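You operate a simulated robot arm through the tools that you are given. There is no shell and no other tool. Be economical: measure what you need, move in short steps, check, and stop when the job is done.

Carry out the task below with a simulated two-armed robot. There is one attempt and no reset: what you move stays moved.

## Task
Start the loop test: supply on, LOOP, yellow box on, green button.
Fine: hold the yellow box while you throw its switch; the green button comes last.

It is judged by the outcome, as a careful person would: the job done as asked, and still so three seconds after it is handed in. It fails if anything else is knocked over, pushed out of place, dropped, spilled or broken.

## Robot
Two 7-joint arms with two-finger parallel grippers on one trunk, on a base that drives. Base frame: it is fixed to the floor where the robot stands at the start and does not move with it; the origin is under the middle of the robot, x ahead of it, y to its left, z up. Readings come in mm, degrees, newtons and seconds.
The left shoulder is at the start at [30, 119, 1085], the right one opposite. With the tool pointing down near the work surface each hand reaches from about 200 to 660 mm from the robot's upright axis, wherever it stands, measured 20 degrees to its own side. Places, roughly: black button [600, -300, 900]; green button [600, -200, 900]; red supply switch [500, -200, 900]; test selector [600, -200, 900]; volts knob [600, -300, 900]; yellow box switch [1100, -200, 900]. Payload 3.43 kg a hand.
The TCP of each hand is the grasp point between the finger pads, 30 mm short of the fingertips. In the tool frame z runs along the fingers and y along their closing line. Largest opening 94 mm; finger width 28, thickness 10; the body of the gripper, 50 by 96 mm, starts 55 mm behind the TCP.
Orientation is told as [roll, pitch, yaw] about the base's x, y, z axes, in that order, counted from this pose: with the fingers straight down and closing along the base's y, the tool's x points along the base's -x, its y along +y and its z along -z.

## Interface
- The arms move only by the tool send_rows. It takes "left_plan", "right_plan" or both (then of equal length, played together; a hand with none holds still); each is a list of rows, each a list of 3 entries, a list of its own where there are three numbers: the opening, from 0 (shut) to 1 (fully open), then the shift along the base's x, y, z in mm, then the turn, a rotation vector about the base's x, y, z in degrees. In form: [[jaw, [tx, ty, tz], [ax, ay, az]], ...]. A call has 1 to 12 rows; each row is the pose to reach, as a shift and turn from the pose commanded when the call began. A row lasts 0.2 s, in which the tool goes at most 50 mm and 8.6 degrees; a call with a longer step from one row to the next is refused whole, and so is a gripper value outside its range. Where a pose cannot be reached the arm comes as near as it can. A force on the tool above 90 N (or 10 N above the force at the start of the call, whichever is more), or a blocked arm, ends the call early, and 0.2 s more pass. Each finger travels about 72 mm/s and halts on what it meets, pressing with about 37 N; the grip force reading is that of the motor and also rises with nothing between the fingers. The clock runs only during rows and for 0.2 s after the last one: add rows that repeat a pose to give the fingers time. The reply holds the time, the measured pose of the TCP, the force on the tool along the base axes, the opening and the grip force, in the units named above and with some noise, with the torque about the TCP (base axes, N m) and any sound that the robot's microphone picked up.
- Cameras (640 x 400 px; columns grow to the right, rows downward): "scene" is now at [44.9, -18.9, 1780.8]; the picture's right is [-0.10, -0.99, 0.00], its down [-0.82, 0.08, -0.57] and it looks along [0.56, -0.06, -0.82] (base axes); focal length 271 px, centre (320, 200). "left" rides on the left gripper at [76, -14, -102] in its tool frame; the picture's right is [0.18, 0.98, 0.00], its down [-0.75, 0.14, -0.64] and it looks along [-0.63, 0.12, 0.77] (tool axes); focal length 243 px, centre (320, 200). "right" rides on the right gripper at [76, 14, -103] in its tool frame; the picture's right is [-0.18, 0.98, 0.00], its down [-0.75, -0.14, -0.64] and it looks along [-0.63, -0.12, 0.77] (tool axes); focal length 243 px, centre (320, 200). There is no depth. A picture from a camera that has moved, and an enlarged one, comes with that camera's place and axes in the base frame and with its lens. The place of the scene camera against the robot may be out by one fixed shift of up to 12 mm in any direction.
- get_image(camera): a new picture of that camera. No time passes.
- slide_trunk(by): slides the trunk up (or, below 0, down) by that many mm; the arms and the scene camera ride with it, the base frame stays. It gives what a move gives, with no picture.
- steer(legs): drives the robot by 1 to 6 legs, each [ahead, turn to the left] in mm and degrees, along the robot's own axes; the way and the turn of a leg run together, so that a leg with both is an arc; at most 1500 mm and 180 degrees a leg. The arms and the cameras ride along, it lands a little off, and it stops where it bumps. It gives what a move gives.
- head_to(pan, tilt): turns the head with the scene camera to pan (to the left, within 143 degrees either way) and tilt (down, from -29 to 69), counted from straight ahead of the robot. It gives what a move gives.
- inspect(camera, box): a new picture of the part [left, top, right, bottom] of that camera's present view, enlarged. No time passes.
- hand_in(): hands the job in; it is judged then, once.

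Work in short steps. Places have to be worked out from the pictures, the camera data and where the tool is seen: move nearer, look again, correct. Check each grasp and each placing, and mend what went wrong. You have 120 turns and 108 pictures in all, those below and enlarged ones among them. Open the grippers and draw the arms clear of the work before you hand the job in, unless the task says otherwise; then end with one line.

The tools are called after "Request:" as name(argument=value, ...) on one line, values as JSON. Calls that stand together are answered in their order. send_rows: Moves the arms, as the interface text tells. Its arguments: {"type":"object","properties":{"left_plan":{"type":"array","items":{"type":"array"}},"right_plan":{"type":"array","items":{"type":"array"}}},"required":[]} The other tools are called the same way: slide_trunk (by) slides the trunk up or down; steer (legs) drives the base; head_to (pan, tilt) turns the head that bears the scene camera; get_image (camera) takes a picture; inspect (camera, box) takes an enlarged picture of a part of a camera's view; hand_in () hands the job in.

At the start:

```text
clock: 0.0
left_position: [485.9, 74.7, 1210.7]
left_ee_rot: [0.0, 0.0, -0.2]
left_force: [0.5, -0.4, 0.3]
left_wrist_torque: [0.0, 0.01, 0.0]
left_gripper_width: 94.0
left_gripper_force: 0.0
right_position: [332.2, -319.9, 1160.4]
right_ee_rot: [0.0, 0.0, -0.2]
right_force: [1.0, 0.3, -0.5]
right_wrist_torque: [-0.02, 0.02, 0.01]
right_gripper_width: 94.1
right_gripper_force: 0.0
trunk travel left (down, up): [-350.0, 60.0]
robot x, y, heading: [0.6, -0.7, -0.2]
head pan, tilt: [-5.8, 55.4]
```

scene: 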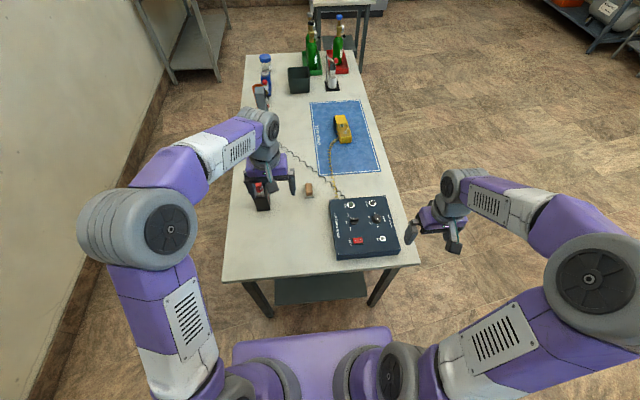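
right: 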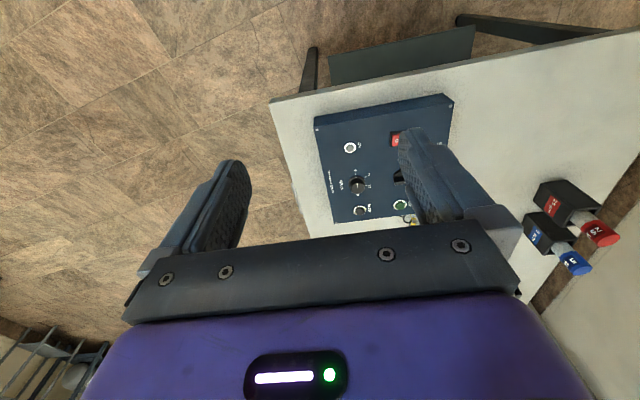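
left: 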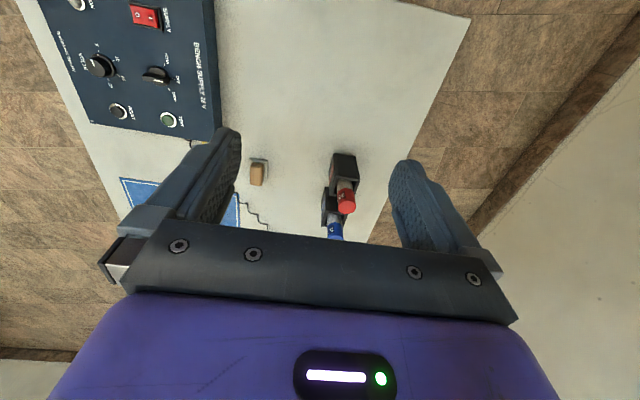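

I'll look closely at the panel and the yellow box first.

Request:
inspect(camera="scene", box=[310, 180, 420, 270])

Request:
inspect(camera="scene", box=[290, 90, 400, 180])

Request:
inspect(camera="left", box=[40, 0, 240, 140])

```text
4.44 times, centred on (365, 225) of scene
camera zoom: at [44.9, -18.9, 1780.8], right [-0.1, -0.99, 0.0], down [-0.82, 0.08, -0.57], along [0.56, -0.06, -0.82], focal length 1206 px, centre (120, 89)
```

zoom: 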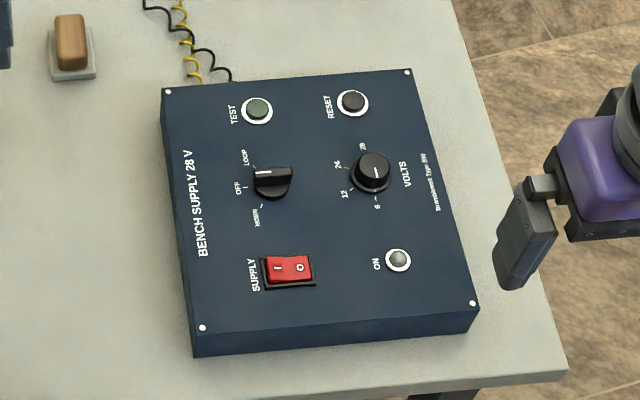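

```text
4.44 times, centred on (345, 135) of scene
camera zoom: at [44.9, -18.9, 1780.8], right [-0.1, -0.99, 0.0], down [-0.82, 0.08, -0.57], along [0.56, -0.06, -0.82], focal length 1206 px, centre (209, 489)
```

zoom: 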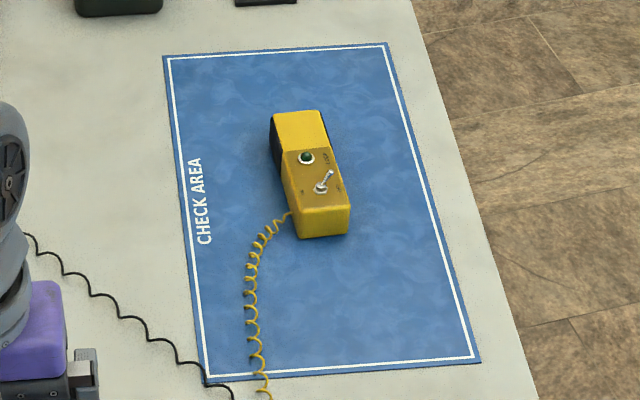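

```text
2.86 times, centred on (140, 70) of left
camera zoom: at [408.1, 59.8, 1313.5], right [-0.18, 0.98, 0.0], down [0.75, 0.14, 0.64], along [0.63, 0.12, -0.77], focal length 693 px, centre (834, 571)
```

zoom: 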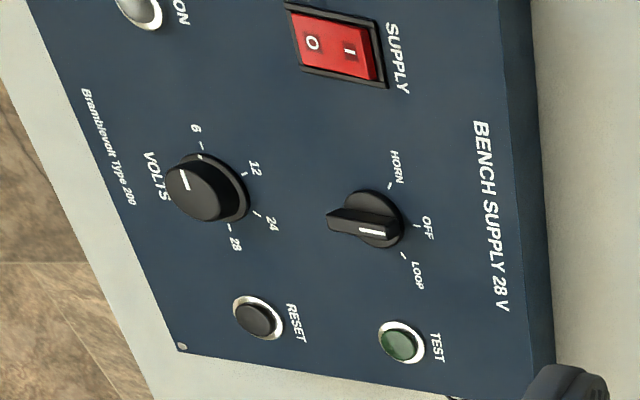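

Panel top seems about z≈830, with the switch near (540,-200). I'll bring the right hand above the panel to look at it from its own camera.

Request:
send_rows(right_plan=[[0.3, [37, 22, -28], [0, 0, 0]], [0.3, [74, 44, -56], [0, 0, 0]], [0.3, [111, 66, -84], [0, 0, 0]], [0.3, [148, 88, -112], [0, 0, 0]], [0.3, [168, 105, -140], [0, 0, 0]], [0.3, [168, 105, -140], [0, 0, 0]]])

Request:
get_image(camera="right")

Request:
get_image(camera="scene")

```text
refused: row 1 steps farther than a row can; nothing moved
```

```text
101 pictures are left
camera right: at [255.2, -303.2, 1263.1], right [0.19, 0.98, 0.0], down [0.75, -0.14, 0.64], along [0.63, -0.12, -0.77], focal length 243 px, centre (320, 200)
```

right: 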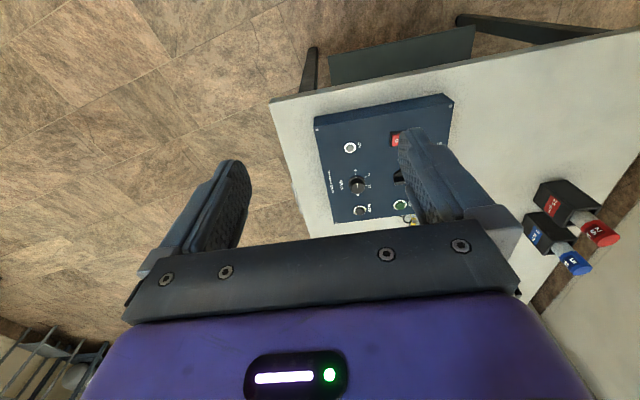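

```text
100 pictures are left
camera scene: at [44.9, -18.9, 1780.8], right [-0.1, -0.99, 0.0], down [-0.82, 0.08, -0.57], along [0.56, -0.06, -0.82], focal length 271 px, centre (320, 200)
```

scene: 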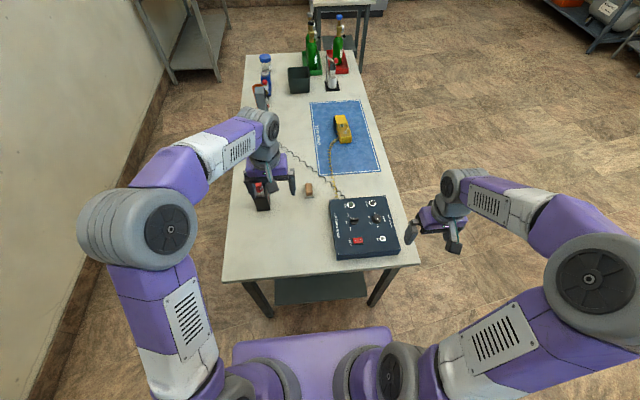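

The first step was slightly too long; I'll use shorter rows.

Request:
send_rows(right_plan=[[0.3, [30, 18, -24], [0, 0, 0]], [0.3, [60, 36, -48], [0, 0, 0]], [0.3, [90, 54, -72], [0, 0, 0]], [0.3, [120, 72, -96], [0, 0, 0]], [0.3, [145, 90, -120], [0, 0, 0]], [0.3, [168, 105, -140], [0, 0, 0]], [0.3, [168, 105, -140], [0, 0, 0]]])

Request:
get_image(camera="right")

```text
clock: 1.6
left_position: [485.6, 73.9, 1210.6]
left_ee_rot: [-0.1, 0.0, -0.2]
left_force: [-0.4, -0.6, -0.5]
left_wrist_torque: [0.03, 0.01, -0.02]
left_gripper_width: 94.2
left_gripper_force: 0.1
right_position: [501.6, -212.5, 1018.9]
right_ee_rot: [0.0, -0.1, -0.3]
right_force: [0.1, 0.5, 0.0]
right_wrist_torque: [-0.02, 0.01, -0.02]
right_gripper_width: 28.1
right_gripper_force: 0.1
trunk travel left (down, up): [-350.0, 60.0]
robot x, y, heading: [1.1, 1.7, 0.1]
head pan, tilt: [-5.8, 55.4]
```

```text
99 pictures are left
camera right: at [423.9, -197.8, 1121.6], right [0.19, 0.98, 0.0], down [0.75, -0.14, 0.64], along [0.63, -0.12, -0.77], focal length 243 px, centre (320, 200)
```

right: 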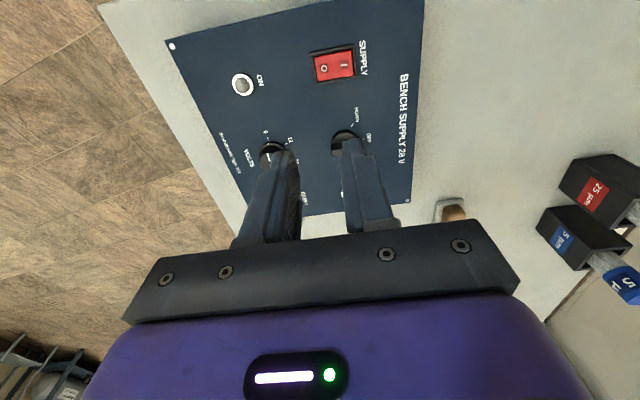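

Two views put the supply switch near (480,-196, ~850). I lower the hand, jaws shut, over it for a better look.

Request:
send_rows(right_plan=[[0, [0, 5, -30], [0, 0, 0]], [0, [0, 10, -60], [0, 0, 0]], [0, [0, 17, -80], [0, 0, 0]], [0, [0, 17, -80], [0, 0, 0]]])

Request:
inspect(camera="right", box=[160, 0, 480, 200])

```text
clock: 2.6
left_position: [485.4, 74.1, 1209.4]
left_ee_rot: [0.0, 0.1, -0.2]
left_force: [0.3, 0.4, -0.5]
left_wrist_torque: [0.02, 0.01, -0.01]
left_gripper_width: 93.8
left_gripper_force: 0.0
right_position: [498.4, -194.2, 940.4]
right_ee_rot: [0.0, 0.0, -0.3]
right_force: [-0.6, -0.9, 0.0]
right_wrist_torque: [0.0, 0.0, 0.03]
right_gripper_width: 0.0
right_gripper_force: 33.2
trunk travel left (down, up): [-350.0, 60.0]
robot x, y, heading: [-2.2, -1.0, -0.3]
head pan, tilt: [-5.8, 55.4]
```

```text
2.00 times, centred on (320, 100) of right
camera zoom: at [421.7, -179.7, 1043.3], right [0.19, 0.98, 0.0], down [0.75, -0.14, 0.64], along [0.63, -0.12, -0.77], focal length 485 px, centre (320, 400)
```

zoom: 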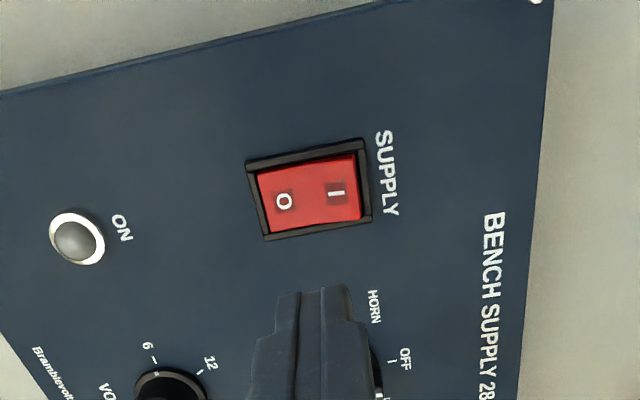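

The rocker's "I" half is on the +y side, near (479,-182). I move above it with the tips about 15 mm clear.

Request:
send_rows(right_plan=[[0, [-10, 6, -10], [0, 0, 0]], [0, [-19, 13, -30], [0, 0, 0]], [0, [-19, 13, -45], [0, 0, 0]], [0, [-19, 13, -45], [0, 0, 0]]])

Request:
inspect(camera="right", box=[160, 50, 480, 250])

```text
clock: 3.6
left_position: [485.9, 74.7, 1211.1]
left_ee_rot: [0.0, 0.0, -0.2]
left_force: [-0.3, 0.6, -0.1]
left_wrist_torque: [0.0, 0.02, 0.01]
left_gripper_width: 93.9
left_gripper_force: 0.0
right_position: [481.2, -184.9, 897.4]
right_ee_rot: [0.0, 0.0, -0.3]
right_force: [-0.6, 0.5, -0.5]
right_wrist_torque: [-0.01, 0.0, 0.0]
right_gripper_width: 0.1
right_gripper_force: 32.7
trunk travel left (down, up): [-350.0, 60.0]
robot x, y, heading: [-3.7, -1.8, -0.3]
head pan, tilt: [-5.8, 55.4]
```

```text
2.00 times, centred on (320, 150) of right
camera zoom: at [404.0, -169.2, 998.7], right [0.19, 0.98, 0.0], down [0.75, -0.14, 0.64], along [0.63, -0.12, -0.77], focal length 485 px, centre (320, 300)
```

zoom: 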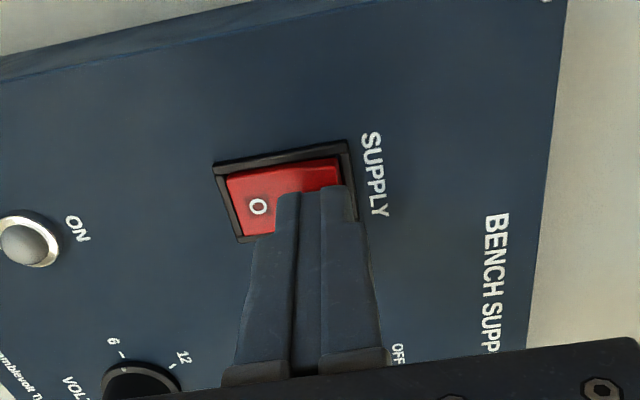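

Tips sit over the "I" half. I press down in small steps, watching the force.

Request:
send_rows(right_plan=[[0, [-1, 1, -6], [0, 0, 0]], [0, [-1, 3, -10], [0, 0, 0]], [0, [-1, 3, -13], [0, 0, 0]], [0, [-1, 3, -16], [0, 0, 0]]])

Request:
inspect(camera="right", box=[160, 50, 480, 250])

```text
clock: 4.6
left_position: [479.0, 75.0, 1213.7]
left_ee_rot: [0.0, -0.2, -0.2]
left_force: [-0.5, -0.3, 0.1]
left_wrist_torque: [-0.05, -0.02, 0.03]
left_gripper_width: 93.9
left_gripper_force: 0.0
right_position: [479.4, -181.2, 888.2]
right_ee_rot: [-0.1, -0.9, -0.5]
right_force: [-11.7, -11.3, 78.2]
right_wrist_torque: [-1.03, 0.93, -0.1]
right_gripper_width: 0.0
right_gripper_force: 33.4
trunk travel left (down, up): [-350.0, 60.0]
robot x, y, heading: [1.3, -0.6, 0.0]
head pan, tilt: [-5.8, 55.4]
```

```text
2.00 times, centred on (320, 150) of right
camera zoom: at [400.4, -166.1, 989.2], right [0.19, 0.98, 0.0], down [0.74, -0.14, 0.65], along [0.64, -0.12, -0.76], focal length 485 px, centre (320, 300)
```

zoom: 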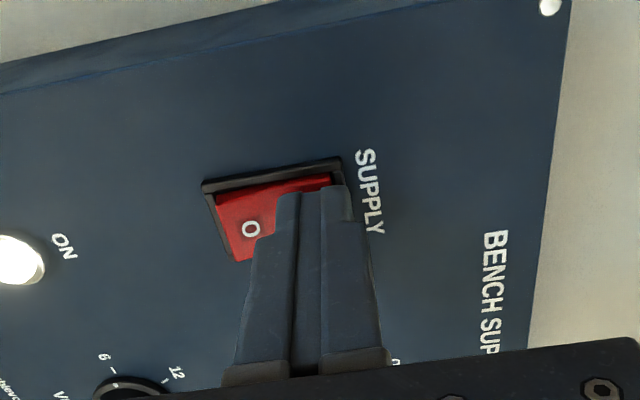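

The ON lamp is lit: supply is on. I lift off and move up and over to look at the selector.

Request:
send_rows(right_plan=[[0, [0, 0, 16], [0, 0, 0]], [0.4, [20, 0, 46], [0, 0, 0]], [0.6, [40, -5, 80], [0, 0, 0]], [0.6, [60, -10, 80], [0, 0, 0]], [0.6, [60, -10, 80], [0, 0, 0]]])

Request:
get_image(camera="right")

```text
clock: 5.8
left_position: [485.8, 73.9, 1210.3]
left_ee_rot: [0.2, -0.1, -0.2]
left_force: [0.4, -0.1, -0.5]
left_wrist_torque: [0.02, -0.02, 0.0]
left_gripper_width: 93.8
left_gripper_force: 0.1
right_position: [541.3, -190.9, 961.8]
right_ee_rot: [0.0, 0.0, -0.3]
right_force: [-1.3, -1.4, 0.0]
right_wrist_torque: [-0.01, -0.01, 0.03]
right_gripper_width: 56.7
right_gripper_force: 0.0
trunk travel left (down, up): [-350.0, 60.0]
robot x, y, heading: [0.3, -1.6, -0.0]
head pan, tilt: [-5.8, 55.4]
```

```text
95 pictures are left
camera right: at [463.4, -175.5, 1063.9], right [0.19, 0.98, 0.0], down [0.75, -0.14, 0.64], along [0.63, -0.12, -0.77], focal length 243 px, centre (320, 200)
```

right: 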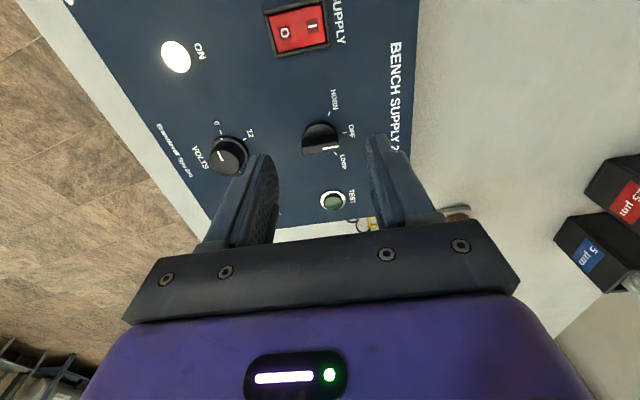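

Request:
inspect(camera="right", box=[240, 80, 400, 220])

```text
2.86 times, centred on (320, 150) of right
camera zoom: at [463.4, -175.5, 1063.9], right [0.19, 0.98, 0.0], down [0.75, -0.14, 0.64], along [0.63, -0.12, -0.77], focal length 693 px, centre (320, 343)
```

zoom: 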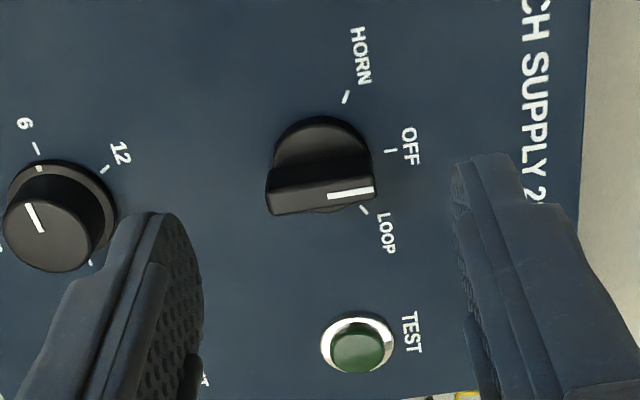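

Ticks show LOOP is 60° clockwise (toward +x) from OFF; knob axis ≈ (563,-194), top ≈ z 867. I'll turn the right hand 90° so the jaws close across the bar, staying above it.

Request:
send_rows(right_plan=[[0.6, [2, 0, 0], [0, 0, 8.2]], [0.6, [4, 0, 0], [0, 0, 16.4]], [0.6, [6, -1, 0], [0, 0, 24.6]], [0.6, [8, -1, 0], [0, 0, 32.8]], [0.6, [10, -1, 0], [0, 0, 41]], [0.6, [12, -2, 0], [0, 0, 49.2]], [0.6, [14, -2, 0], [0, 0, 57.4]], [0.6, [16, -2, 0], [0, 0, 65.6]], [0.6, [18, -3, 0], [0, 0, 73.8]], [0.6, [20, -3, 0], [0, 0, 82]], [0.6, [22, -3, 0], [0, 0, 90.3]], [0.6, [22, -3, 0], [0, 0, 90.3]]])

Request:
get_image(camera="right")

```text
clock: 8.4
left_position: [485.5, 74.2, 1209.8]
left_ee_rot: [0.0, 0.0, -0.2]
left_force: [0.4, -0.6, 0.1]
left_wrist_torque: [0.02, -0.01, 0.0]
left_gripper_width: 94.1
left_gripper_force: 0.0
right_position: [562.6, -194.0, 958.0]
right_ee_rot: [-0.1, 0.1, 90.3]
right_force: [0.6, 0.6, 0.7]
right_wrist_torque: [-0.03, -0.01, 0.03]
right_gripper_width: 56.3
right_gripper_force: 0.1
trunk travel left (down, up): [-350.0, 60.0]
robot x, y, heading: [-0.1, -0.1, -0.1]
head pan, tilt: [-5.8, 55.4]
```

```text
93 pictures are left
camera right: at [547.7, -269.0, 1061.3], right [-0.98, 0.18, 0.0], down [0.14, 0.75, 0.64], along [0.12, 0.63, -0.77], focal length 243 px, centre (320, 200)
```

right: 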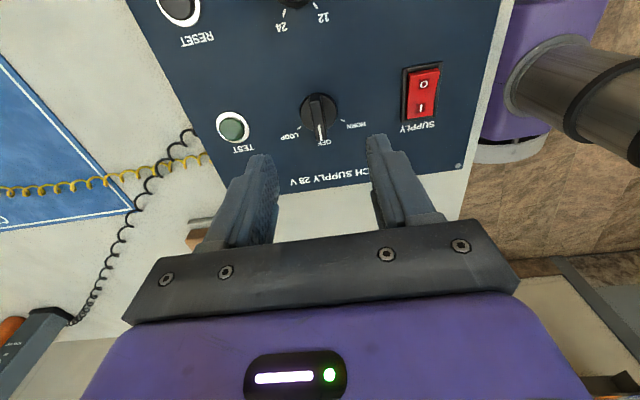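

The knob is exactly where predicted between the fingers. I descend straight down to TCP z≈898 and check.

Request:
send_rows(right_plan=[[0.5, [0, 0, -30], [0, 0, 0]], [0.5, [0, 0, -60], [0, 0, 0]], [0.5, [0, 0, -60], [0, 0, 0]]])

Request:
inspect(camera="right", box=[200, 50, 440, 200])

```text
clock: 9.2
left_position: [485.3, 74.2, 1209.5]
left_ee_rot: [-0.1, 0.0, -0.2]
left_force: [-0.4, 0.3, 0.6]
left_wrist_torque: [0.0, 0.0, -0.02]
left_gripper_width: 94.0
left_gripper_force: 0.0
right_position: [562.7, -192.4, 898.8]
right_ee_rot: [0.0, 0.0, 90.1]
right_force: [-0.3, -0.5, 0.5]
right_wrist_torque: [-0.01, -0.01, 0.03]
right_gripper_width: 47.2
right_gripper_force: 0.1
trunk travel left (down, up): [-350.0, 60.0]
robot x, y, heading: [0.1, 0.5, -0.3]
head pan, tilt: [-5.8, 55.4]
```

```text
2.67 times, centred on (320, 125) of right
camera zoom: at [547.3, -268.8, 1002.1], right [-0.98, 0.18, 0.0], down [0.14, 0.75, 0.64], along [0.12, 0.63, -0.77], focal length 647 px, centre (320, 400)
```

zoom: 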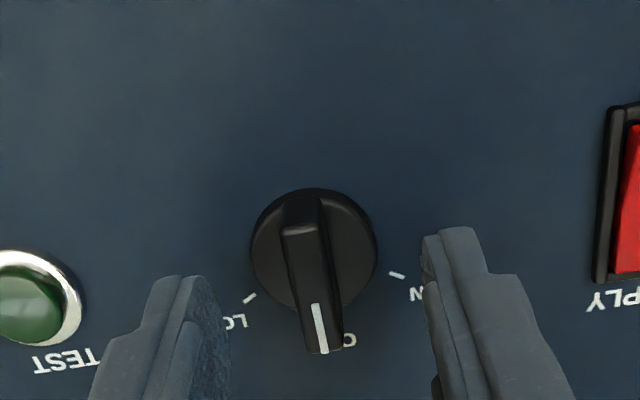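

Bar top is around z 872 and centred. I go down another 8 mm (tips ≈ 861) and close on the bar.

Request:
send_rows(right_plan=[[0.45, [0, 0, -4], [0, 0, 0]], [0.4, [0, 0, -8], [0, 0, 0]], [0.2, [0, 0, -8], [0, 0, 0]], [0.0, [0, 0, -8], [0, 0, 0]], [0.0, [0, 0, -8], [0, 0, 0]], [0.0, [0, 0, -8], [0, 0, 0]]])

Request:
inspect(camera="right", box=[200, 50, 440, 200])

```text
clock: 10.6
left_position: [486.6, 73.6, 1209.9]
left_ee_rot: [0.0, 0.0, -0.2]
left_force: [0.1, 0.1, -0.4]
left_wrist_torque: [0.01, 0.0, 0.05]
left_gripper_width: 94.2
left_gripper_force: 0.1
right_position: [563.8, -193.1, 891.3]
right_ee_rot: [-0.1, 0.1, 90.1]
right_force: [5.8, -0.6, 0.0]
right_wrist_torque: [0.2, -0.13, -0.02]
right_gripper_width: 9.6
right_gripper_force: 43.0
trunk travel left (down, up): [-350.0, 60.0]
robot x, y, heading: [-2.2, 0.5, -0.0]
head pan, tilt: [-5.8, 55.4]
```

```text
2.67 times, centred on (320, 125) of right
camera zoom: at [548.4, -269.0, 994.1], right [-0.98, 0.18, 0.0], down [0.14, 0.75, 0.64], along [0.12, 0.63, -0.77], focal length 647 px, centre (320, 400)
```

zoom: 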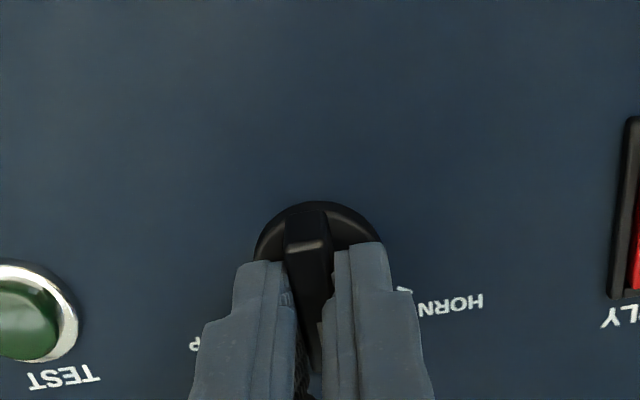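

Gripped on the bar (9.6 mm). I turn clockwise by 60°.

Request:
send_rows(right_plan=[[0.0, [0, 0, 0], [0, 0, -8]], [0.0, [0, -1, 0], [0, 0, -16]], [0.0, [0, -1, 0], [0, 0, -24]], [0.0, [0, -1, 0], [0, 0, -32]], [0.0, [0, -1, 0], [0, 0, -40]], [0.0, [0, -1, 0], [0, 0, -48]], [0.0, [0, -1, 0], [0, 0, -56]], [0.0, [0, -1, 0], [0, 0, -61]], [0.0, [0, -1, 0], [0, 0, -61]]])

Request:
inspect(camera="right", box=[200, 50, 440, 200])

```text
clock: 12.6
left_position: [488.1, 74.3, 1209.4]
left_ee_rot: [0.0, 0.1, -0.2]
left_force: [0.1, 0.9, -0.6]
left_wrist_torque: [-0.02, -0.01, 0.01]
left_gripper_width: 93.9
left_gripper_force: 0.0
right_position: [565.5, -194.5, 891.2]
right_ee_rot: [0.0, -0.3, 29.0]
right_force: [21.7, 1.9, 7.0]
right_wrist_torque: [-0.38, 0.5, 0.22]
right_gripper_width: 9.5
right_gripper_force: 43.4
trunk travel left (down, up): [-350.0, 60.0]
robot x, y, heading: [3.3, 2.9, -0.0]
head pan, tilt: [-5.8, 55.4]
```

```text
2.67 times, centred on (320, 125) of right
camera zoom: at [490.0, -217.9, 994.0], right [-0.32, 0.95, 0.0], down [0.73, 0.24, 0.64], along [0.61, 0.2, -0.76], focal length 647 px, centre (320, 400)
```

zoom: 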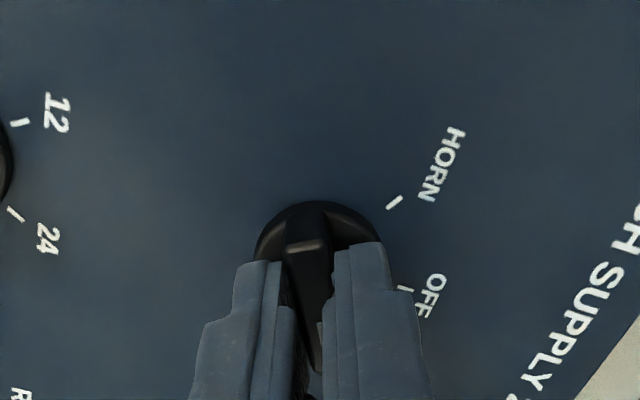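

Turned with the hand to 29°. I release, lift and check the pointer.

Request:
send_rows(right_plan=[[0.15, [0, 0, 0], [0, 0, 0]], [0.4, [0, 0, 0], [0, 0, 0]], [0.5, [0, 0, 0], [0, 0, 0]], [0.5, [0, 0, 30], [0, 0, 0]], [0.5, [0, 0, 70], [0, 0, 0]], [0.5, [0, 0, 100], [0, 0, 0]], [0.5, [-20, 0, 120], [0, 0, 0]]])

Request:
inspect(camera="right", box=[160, 50, 480, 250])

```text
clock: 14.2
left_position: [485.0, 74.3, 1211.1]
left_ee_rot: [0.0, -0.1, -0.1]
left_force: [-0.4, 0.9, -0.2]
left_wrist_torque: [-0.03, -0.01, -0.02]
left_gripper_width: 93.8
left_gripper_force: 0.1
right_position: [542.0, -194.1, 1011.0]
right_ee_rot: [0.0, 0.0, 29.1]
right_force: [-0.7, -0.5, -0.4]
right_wrist_torque: [-0.01, 0.02, -0.01]
right_gripper_width: 46.9
right_gripper_force: 0.1
trunk travel left (down, up): [-350.0, 60.0]
robot x, y, heading: [0.7, 1.6, -0.1]
head pan, tilt: [-5.8, 55.4]
```

```text
2.00 times, centred on (320, 150) of right
camera zoom: at [466.7, -217.3, 1112.5], right [-0.32, 0.95, 0.0], down [0.73, 0.24, 0.64], along [0.61, 0.2, -0.77], focal length 485 px, centre (320, 300)
```

zoom: 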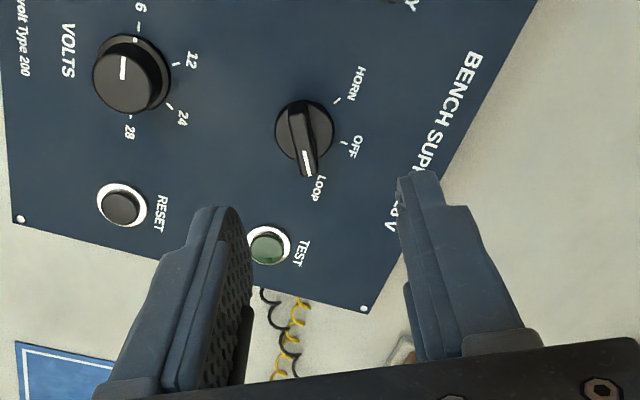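

Pointer is at LOOP. Now I lift and tuck the right hand before driving around to the right side of the table.

Request:
send_rows(right_plan=[[0.5, [0, 0, 40], [0, 0, 0]], [0.5, [-15, -10, 80], [0, 0, -6]], [0.5, [-45, -30, 105], [0, 0, -12]], [0.5, [-75, -50, 130], [0, 0, -18]], [0.5, [-105, -70, 150], [0, 0, -24]], [0.5, [-140, -86, 160], [0, 0, -29]], [0.5, [-150, -86, 160], [0, 0, -29]]])

Request:
steer(legs=[[0, -90], [800, 0]])

Request:
head_to(pan=70, tilt=35)

Request:
get_image(camera="scene")

```text
clock: 15.8
left_position: [486.0, 74.7, 1209.5]
left_ee_rot: [0.0, 0.0, -0.2]
left_force: [-0.2, 0.5, 0.5]
left_wrist_torque: [-0.01, 0.0, -0.06]
left_gripper_width: 94.3
left_gripper_force: 0.1
right_position: [390.7, -280.5, 1171.8]
right_ee_rot: [0.0, 0.0, 0.0]
right_force: [0.3, -0.8, 0.1]
right_wrist_torque: [0.0, 0.03, -0.04]
right_gripper_width: 47.2
right_gripper_force: 0.0
trunk travel left (down, up): [-350.0, 60.0]
robot x, y, heading: [-2.4, -0.4, -0.0]
head pan, tilt: [-5.8, 55.4]
```

```text
clock: 23.9
left_position: [88.7, -1287.3, 1210.8]
left_ee_rot: [0.0, 0.0, -89.8]
left_force: [-0.8, 0.1, -0.2]
left_wrist_torque: [0.02, 0.02, 0.04]
left_gripper_width: 94.1
left_gripper_force: 0.1
right_position: [-266.4, -1194.6, 1171.8]
right_ee_rot: [0.0, 0.1, -89.4]
right_force: [0.6, 0.3, 0.8]
right_wrist_torque: [-0.03, 0.04, 0.0]
right_gripper_width: 47.1
right_gripper_force: 0.0
trunk travel left (down, up): [-350.0, 60.0]
robot x, y, heading: [10.8, -803.0, -89.5]
head pan, tilt: [-5.8, 55.4]
```

```text
clock: 25.4
left_position: [89.1, -1288.0, 1210.0]
left_ee_rot: [-0.1, 0.0, -89.9]
left_force: [-0.1, -0.5, -0.2]
left_wrist_torque: [-0.01, -0.02, 0.0]
left_gripper_width: 94.1
left_gripper_force: 0.2
right_position: [-266.1, -1195.4, 1170.8]
right_ee_rot: [0.0, 0.1, -89.4]
right_force: [0.0, 0.1, 0.9]
right_wrist_torque: [-0.01, -0.02, 0.04]
right_gripper_width: 46.9
right_gripper_force: 0.0
trunk travel left (down, up): [-350.0, 60.0]
robot x, y, heading: [9.8, -806.0, -89.3]
head pan, tilt: [70.0, 35.0]
```

```text
88 pictures are left
camera scene: at [96.8, -813.8, 1809.6], right [-0.33, -0.94, 0.0], down [-0.54, 0.19, -0.82], along [0.77, -0.27, -0.57], focal length 271 px, centre (320, 200)
```

scene: 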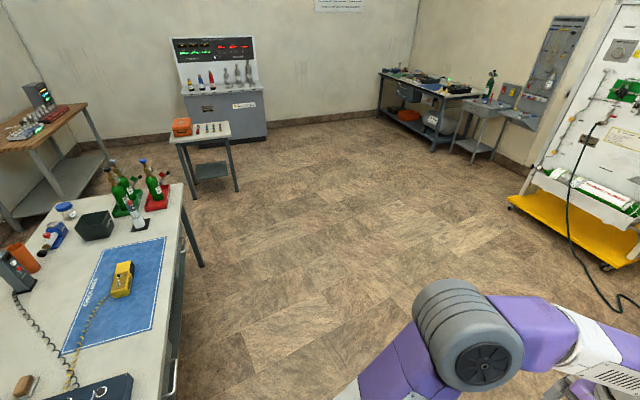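

The lane at y≈-810 beside the table is clear. I turn and drive alongside, angling slightly away from the table.

Request:
steer(legs=[[0, 86.3], [970, 0], [0, 93]])

Request:
head_to(pan=0, tilt=60)

Request:
get_image(camera="scene")

```text
clock: 37.9
left_position: [928.4, -364.3, 1210.6]
left_ee_rot: [-0.1, 0.0, 86.6]
left_force: [0.1, 0.4, -0.6]
left_wrist_torque: [-0.01, 0.03, -0.02]
left_gripper_width: 93.9
left_gripper_force: 0.0
right_position: [1277.6, -480.9, 1171.6]
right_ee_rot: [0.0, 0.0, 86.9]
right_force: [-0.3, -0.2, -0.3]
right_wrist_torque: [0.01, 0.01, -0.02]
right_gripper_width: 46.8
right_gripper_force: 0.1
trunk travel left (down, up): [-350.0, 60.0]
robot x, y, heading: [978.1, -858.5, 86.9]
head pan, tilt: [70.0, 35.0]
```

```text
clock: 39.4
left_position: [929.0, -365.9, 1210.1]
left_ee_rot: [-0.1, -0.1, 86.6]
left_force: [-0.9, 0.6, 0.3]
left_wrist_torque: [-0.01, 0.02, -0.02]
left_gripper_width: 94.4
left_gripper_force: 0.1
right_position: [1278.5, -481.5, 1171.4]
right_ee_rot: [-0.1, 0.1, 86.9]
right_force: [-0.2, 0.4, 0.0]
right_wrist_torque: [-0.04, 0.02, -0.01]
right_gripper_width: 47.0
right_gripper_force: 0.1
trunk travel left (down, up): [-350.0, 60.0]
robot x, y, heading: [977.8, -853.8, 86.9]
head pan, tilt: [0.0, 60.0]
```

```text
87 pictures are left
camera scene: at [982.1, -830.3, 1775.3], right [1.0, -0.05, 0.0], down [-0.05, -0.86, -0.5], along [0.03, 0.5, -0.87], focal length 271 px, centre (320, 200)
```

scene: 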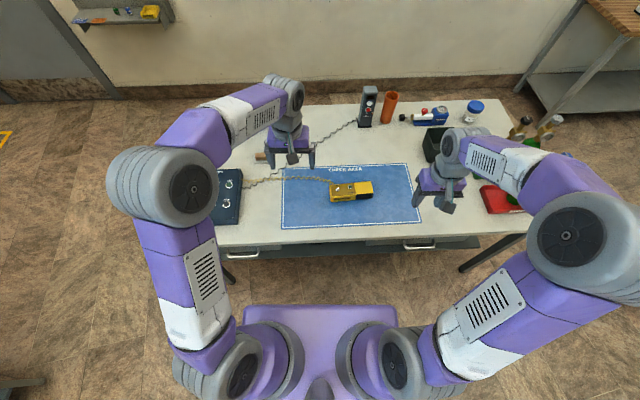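

The station is good; I check the clearance between base front and table, and the box up close.

Request:
inspect(camera="scene", box=[220, 220, 460, 340])

Request:
inspect(camera="scene", box=[280, 150, 420, 230])

```text
2.67 times, centred on (340, 280) of scene
camera zoom: at [982.1, -830.3, 1775.3], right [1.0, -0.05, 0.0], down [-0.05, -0.86, -0.5], along [0.03, 0.5, -0.87], focal length 724 px, centre (267, -13)
```

zoom: 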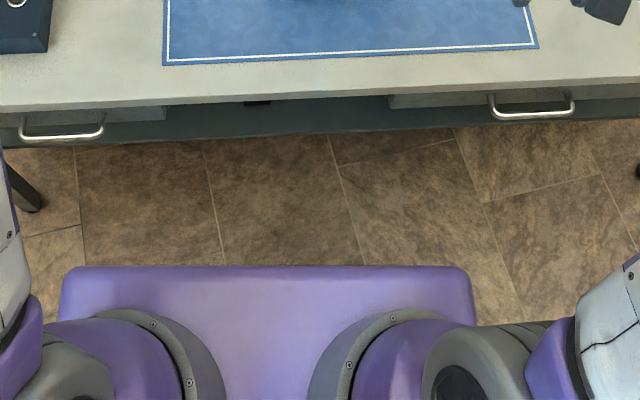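

```text
4.57 times, centred on (350, 190) of scene
camera zoom: at [982.1, -830.3, 1775.3], right [1.0, -0.05, 0.0], down [-0.05, -0.86, -0.5], along [0.03, 0.5, -0.87], focal length 1240 px, centre (183, 246)
```

zoom: 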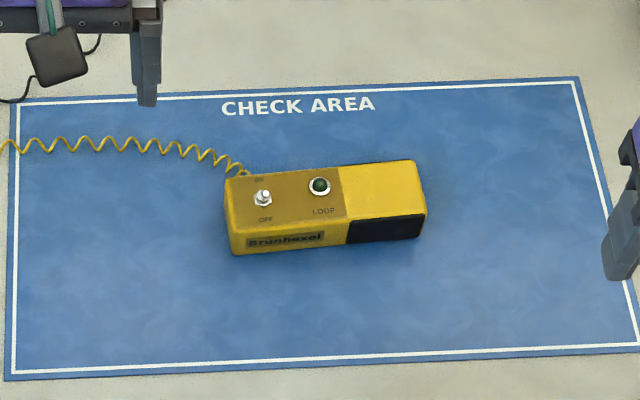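

Clear space ahead is enough for a 90 mm advance.

Request:
steer(legs=[[90, 2]])

Request:
get_image(camera="scene")

Request:
get_image(camera="right")

Request:
get_image(camera="left")

```text
clock: 40.5
left_position: [915.4, -277.7, 1210.6]
left_ee_rot: [-0.1, -0.1, 88.7]
left_force: [0.0, 0.3, -0.8]
left_wrist_torque: [-0.01, -0.02, 0.02]
left_gripper_width: 94.2
left_gripper_force: 0.0
right_position: [1268.5, -379.5, 1171.2]
right_ee_rot: [0.0, 0.0, 88.9]
right_force: [-0.3, 0.2, -1.1]
right_wrist_torque: [0.0, 0.0, 0.0]
right_gripper_width: 47.0
right_gripper_force: 0.1
trunk travel left (down, up): [-350.0, 60.0]
robot x, y, heading: [982.0, -766.5, 88.8]
head pan, tilt: [0.0, 60.0]
```

```text
84 pictures are left
camera scene: at [984.4, -739.0, 1775.3], right [1.0, -0.02, 0.0], down [-0.02, -0.87, -0.5], along [0.01, 0.5, -0.87], focal length 271 px, centre (320, 200)
```

scene: 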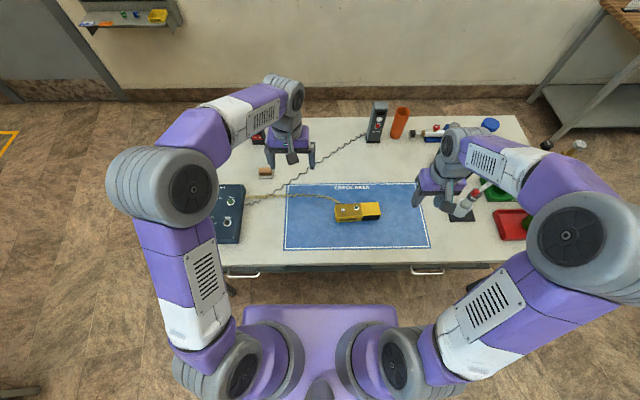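

```text
83 pictures are left
camera right: at [1250.8, -455.1, 1274.3], right [-0.98, 0.2, 0.0], down [0.16, 0.75, 0.64], along [0.13, 0.63, -0.77], focal length 243 px, centre (320, 200)
```

right: 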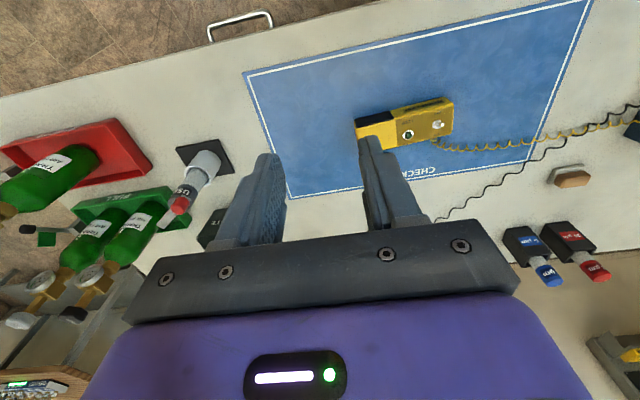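

```text
82 pictures are left
camera left: at [926.6, -354.1, 1313.5], right [-0.99, -0.16, 0.0], down [-0.12, 0.76, 0.64], along [-0.1, 0.63, -0.77], focal length 243 px, centre (320, 200)
```

left: 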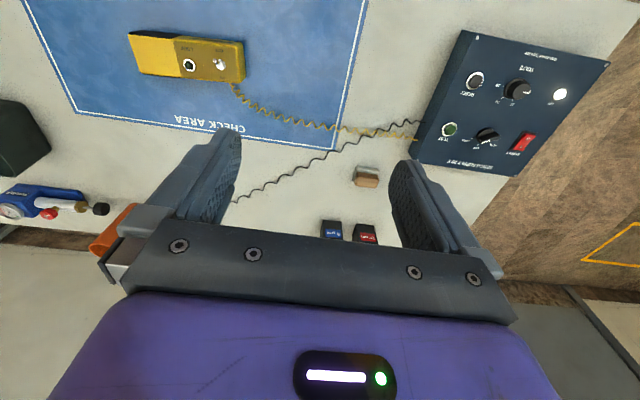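

Triangulating from both wrists: box LED ≈ (1132,-232,852), toggle tip ≈ (1078,-239,~853); the raised grip end is around x≈1195. I bring the right hand over it, turned so the jaws close across the box.

Request:
send_rows(right_plan=[[0.9, [-6, 12, -8], [0, 0, 8.2]], [0.9, [-12, 24, -16], [0, 0, 16.4]], [0.9, [-18, 36, -24], [0, 0, 24.6]], [0.9, [-24, 48, -32], [0, 0, 32.8]], [0.9, [-30, 60, -40], [0, 0, 41]], [0.9, [-36, 72, -50], [0, 0, 49.2]], [0.9, [-42, 84, -65], [0, 0, 57.4]], [0.9, [-48, 96, -80], [0, 0, 65.6]], [0.9, [-56, 108, -95], [0, 0, 73.8]], [0.9, [-64, 120, -110], [0, 0, 82]], [0.9, [-73, 134, -130], [0, 0, 90.3]], [0.9, [-73, 134, -150], [0, 0, 91]]])

Request:
get_image(camera="right")

Request:
get_image(camera="scene")

```text
clock: 43.1
left_position: [915.7, -277.6, 1209.8]
left_ee_rot: [0.0, 0.0, 88.7]
left_force: [0.2, -1.0, -0.3]
left_wrist_torque: [0.0, 0.03, -0.01]
left_gripper_width: 94.5
left_gripper_force: 0.1
right_position: [1196.4, -247.2, 1023.6]
right_ee_rot: [0.1, -0.1, 180.1]
right_force: [0.1, 0.1, -0.7]
right_wrist_torque: [0.0, 0.01, -0.03]
right_gripper_width: 84.4
right_gripper_force: 0.1
trunk travel left (down, up): [-350.0, 60.0]
robot x, y, heading: [977.8, -766.7, 89.0]
head pan, tilt: [0.0, 60.0]
```

```text
81 pictures are left
camera right: at [1270.7, -260.6, 1125.6], right [-0.18, -0.98, 0.0], down [-0.75, 0.14, 0.64], along [-0.63, 0.12, -0.77], focal length 243 px, centre (320, 200)
```

right: 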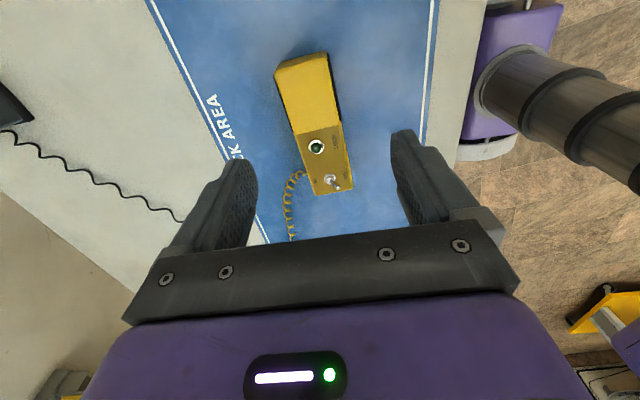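

```text
80 pictures are left
camera scene: at [984.7, -739.3, 1775.3], right [1.0, -0.02, 0.0], down [-0.02, -0.87, -0.5], along [0.01, 0.5, -0.87], focal length 271 px, centre (320, 200)
```

scene: 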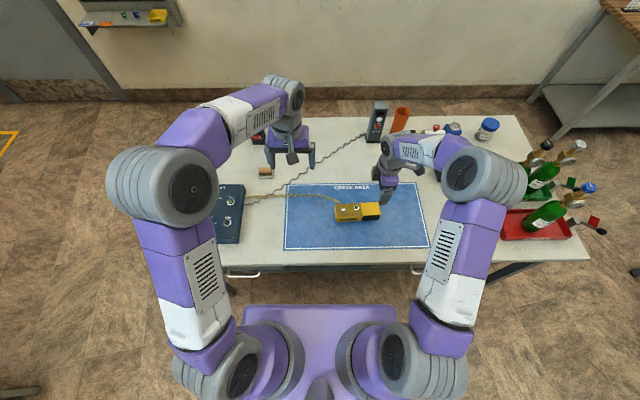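

Request:
inspect(camera="right", box=[220, 40, 420, 215])

```text
2.29 times, centred on (320, 128) of right
camera zoom: at [1270.7, -260.6, 1125.6], right [-0.18, -0.98, 0.0], down [-0.75, 0.14, 0.64], along [-0.63, 0.12, -0.77], focal length 555 px, centre (320, 366)
```

zoom: 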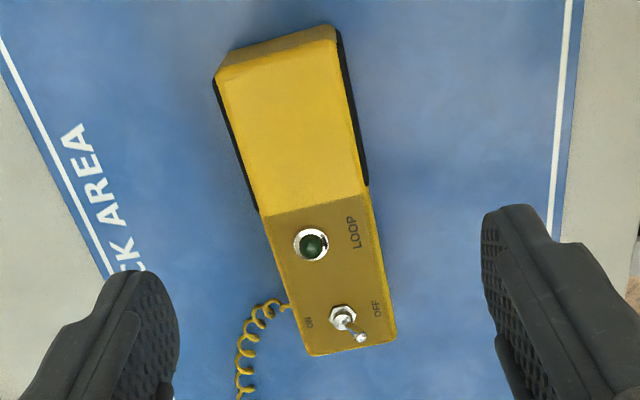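

Box corners: axis rotated ≈3.6°, width ≈58, grip section centred ≈ (1185,-233), top z≈845. I align and descend with open jaws to z≈905 to check.

Request:
send_rows(right_plan=[[0.95, [-11, 14, -30], [0, 0, 3.6]], [0.95, [-11, 14, -70], [0, 0, 3.6]], [0.95, [-11, 14, -118], [0, 0, 3.6]], [0.95, [-11, 14, -118], [0, 0, 3.6]]])

Request:
get_image(camera="right")

Request:
get_image(camera="left")

```text
clock: 44.1
left_position: [914.9, -277.1, 1210.1]
left_ee_rot: [0.0, -0.2, 88.6]
left_force: [0.4, 0.2, -0.1]
left_wrist_torque: [0.04, -0.03, -0.03]
left_gripper_width: 93.8
left_gripper_force: 0.1
right_position: [1183.3, -234.7, 901.2]
right_ee_rot: [0.0, 0.0, -176.6]
right_force: [-0.1, 0.0, 0.3]
right_wrist_torque: [-0.01, 0.01, 0.0]
right_gripper_width: 89.3
right_gripper_force: 0.0
trunk travel left (down, up): [-350.0, 60.0]
robot x, y, heading: [979.3, -768.2, 88.9]
head pan, tilt: [0.0, 60.0]
```

```text
78 pictures are left
camera right: at [1258.5, -244.3, 1005.2], right [-0.12, -0.99, 0.0], down [-0.76, 0.09, 0.64], along [-0.64, 0.08, -0.77], focal length 243 px, centre (320, 200)
```

right: 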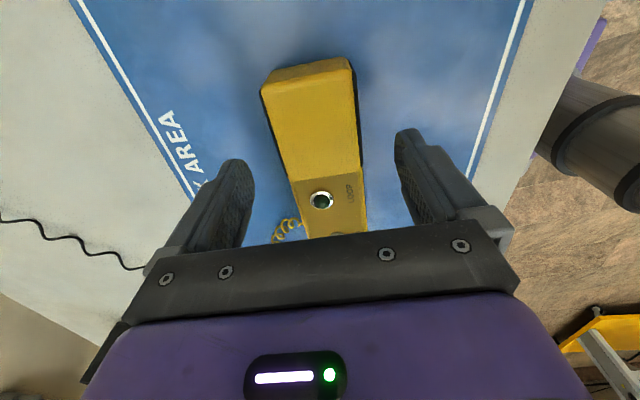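

```text
77 pictures are left
camera left: at [926.5, -355.1, 1313.9], right [-0.99, -0.16, 0.0], down [-0.12, 0.76, 0.64], along [-0.1, 0.63, -0.77], focal length 243 px, centre (320, 200)
```

left: 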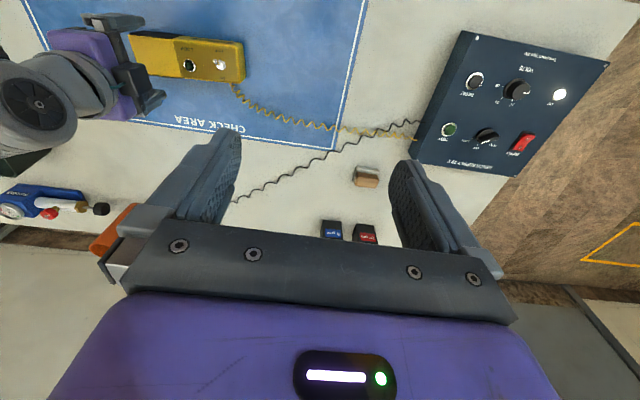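

Well centred; I shift 2 mm in +y, descend to TCP z≈853 and close gently on the box.

Request:
send_rows(right_plan=[[0.95, [1, 2, -20], [0, 0, 0]], [0.95, [1, 2, -40], [0, 0, 0]], [0.95, [1, 2, -48], [0, 0, 0]], [0.75, [1, 2, -48], [0, 0, 0]], [0.65, [1, 2, -48], [0, 0, 0]]])

Request:
get_image(camera="right")

```text
clock: 45.3
left_position: [915.3, -276.8, 1209.9]
left_ee_rot: [-0.1, -0.1, 88.5]
left_force: [-0.2, -0.7, 0.7]
left_wrist_torque: [0.0, -0.03, 0.0]
left_gripper_width: 94.1
left_gripper_force: 0.0
right_position: [1185.9, -232.2, 855.9]
right_ee_rot: [0.0, 0.0, -176.6]
right_force: [0.1, -0.9, 0.1]
right_wrist_torque: [0.01, -0.02, 0.06]
right_gripper_width: 62.9
right_gripper_force: 37.4
trunk travel left (down, up): [-350.0, 60.0]
robot x, y, heading: [979.1, -763.9, 89.0]
head pan, tilt: [0.0, 60.0]
```

```text
76 pictures are left
camera right: at [1261.2, -241.3, 958.6], right [-0.12, -0.99, 0.0], down [-0.76, 0.1, 0.64], along [-0.64, 0.08, -0.77], focal length 243 px, centre (320, 200)
```

right: 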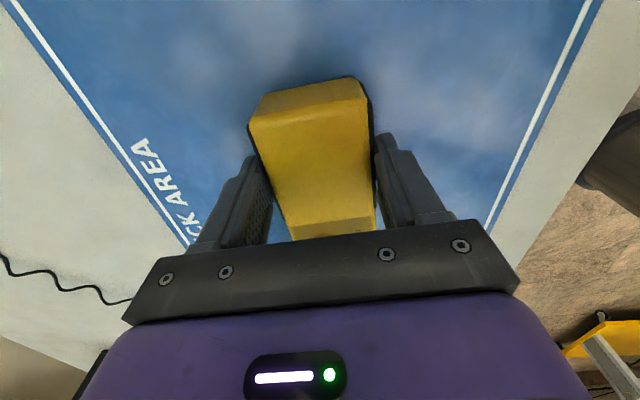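

The box is gripped (62.9 mm). Lever tip is ≈ (1077,-248,870), leaning to the OFF (-y) side. With the right hand holding, I bring the left hand, jaws shut, to a point above and on the robot side of the lever.

Request:
send_rows(left_plan=[[0, [22, -2, -34], [0, 0, 1]], [0, [45, -4, -68], [0, 0, 2]], [0, [68, -6, -102], [0, 0, 3]], [0, [91, -8, -136], [0, 0, 4]], [0, [114, -10, -170], [0, 0, 5]], [0, [138, -12, -204], [0, 0, 5]], [0, [162, -14, -235], [0, 0, 5]], [0, [162, -14, -235], [0, 0, 5]]], right_plan=[[0.5, [0, 0, 0], [0, 0, 0]], [0.5, [0, 0, 0], [0, 0, 0]], [0.5, [0, 0, 0], [0, 0, 0]], [0.5, [0, 0, 0], [0, 0, 0]], [0.5, [0, 0, 0], [0, 0, 0]], [0.5, [0, 0, 0], [0, 0, 0]], [0.5, [0, 0, 0], [0, 0, 0]], [0.5, [0, 0, 0], [0, 0, 0]]])

Request:
get_image(camera="left")

Request:
get_image(camera="scene")

```text
clock: 47.1
left_position: [1077.5, -293.4, 976.2]
left_ee_rot: [0.0, 0.0, 93.6]
left_force: [0.0, 0.1, 0.2]
left_wrist_torque: [0.01, 0.0, -0.04]
left_gripper_width: 0.0
left_gripper_force: 32.9
right_position: [1184.0, -231.7, 856.6]
right_ee_rot: [0.0, 0.0, -176.6]
right_force: [-0.7, -0.1, -0.1]
right_wrist_torque: [-0.02, -0.01, -0.05]
right_gripper_width: 62.8
right_gripper_force: 36.8
trunk travel left (down, up): [-350.0, 60.0]
robot x, y, heading: [978.9, -766.0, 88.9]
head pan, tilt: [0.0, 60.0]
```

```text
75 pictures are left
camera left: at [1094.8, -369.1, 1080.1], right [-0.97, -0.25, 0.0], down [-0.19, 0.74, 0.64], along [-0.16, 0.62, -0.77], focal length 243 px, centre (320, 200)
```

left: 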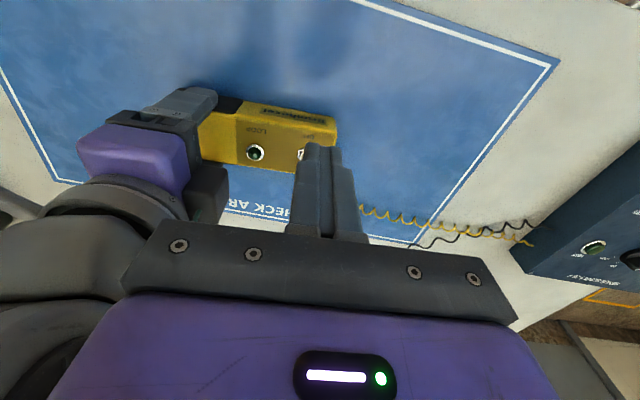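

```text
74 pictures are left
camera scene: at [983.9, -739.2, 1775.3], right [1.0, -0.02, 0.0], down [-0.02, -0.87, -0.5], along [0.01, 0.5, -0.87], focal length 271 px, centre (320, 200)
```

scene: 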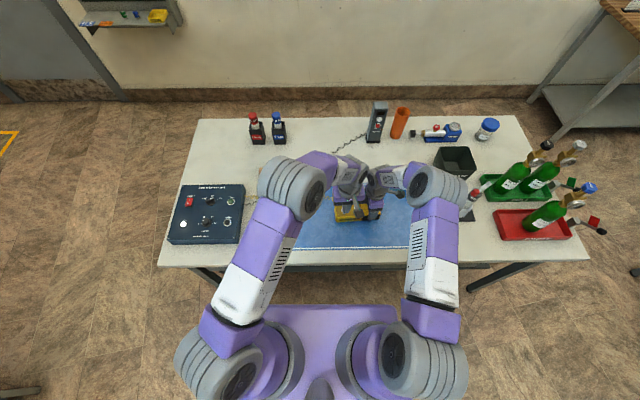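

The wrists look close; I inspect before lowering.

Request:
inspect(camera="scene", box=[300, 140, 430, 230])

Request:
inspect(camera="left", box=[60, 60, 380, 260])

```text
4.44 times, centred on (365, 185) of scene
camera zoom: at [983.9, -739.2, 1775.3], right [1.0, -0.02, 0.0], down [-0.02, -0.87, -0.5], along [0.01, 0.5, -0.87], focal length 1206 px, centre (120, 267)
```

zoom: 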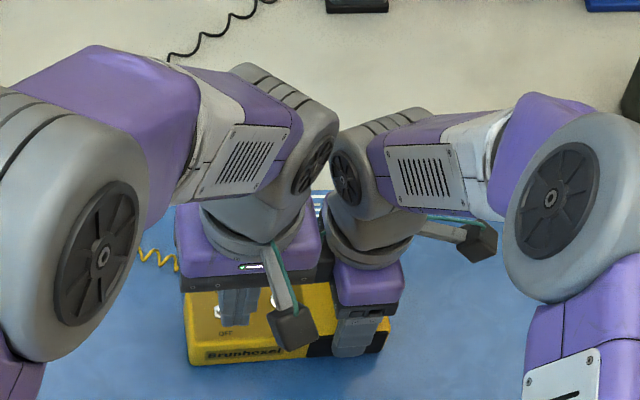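

```text
2.00 times, centred on (220, 160) of left
camera zoom: at [1094.8, -369.1, 1080.1], right [-0.97, -0.25, 0.0], down [-0.19, 0.74, 0.64], along [-0.16, 0.62, -0.77], focal length 485 px, centre (520, 280)
```

zoom: 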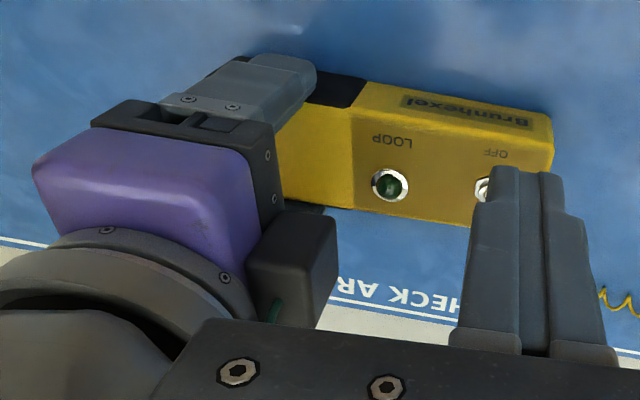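

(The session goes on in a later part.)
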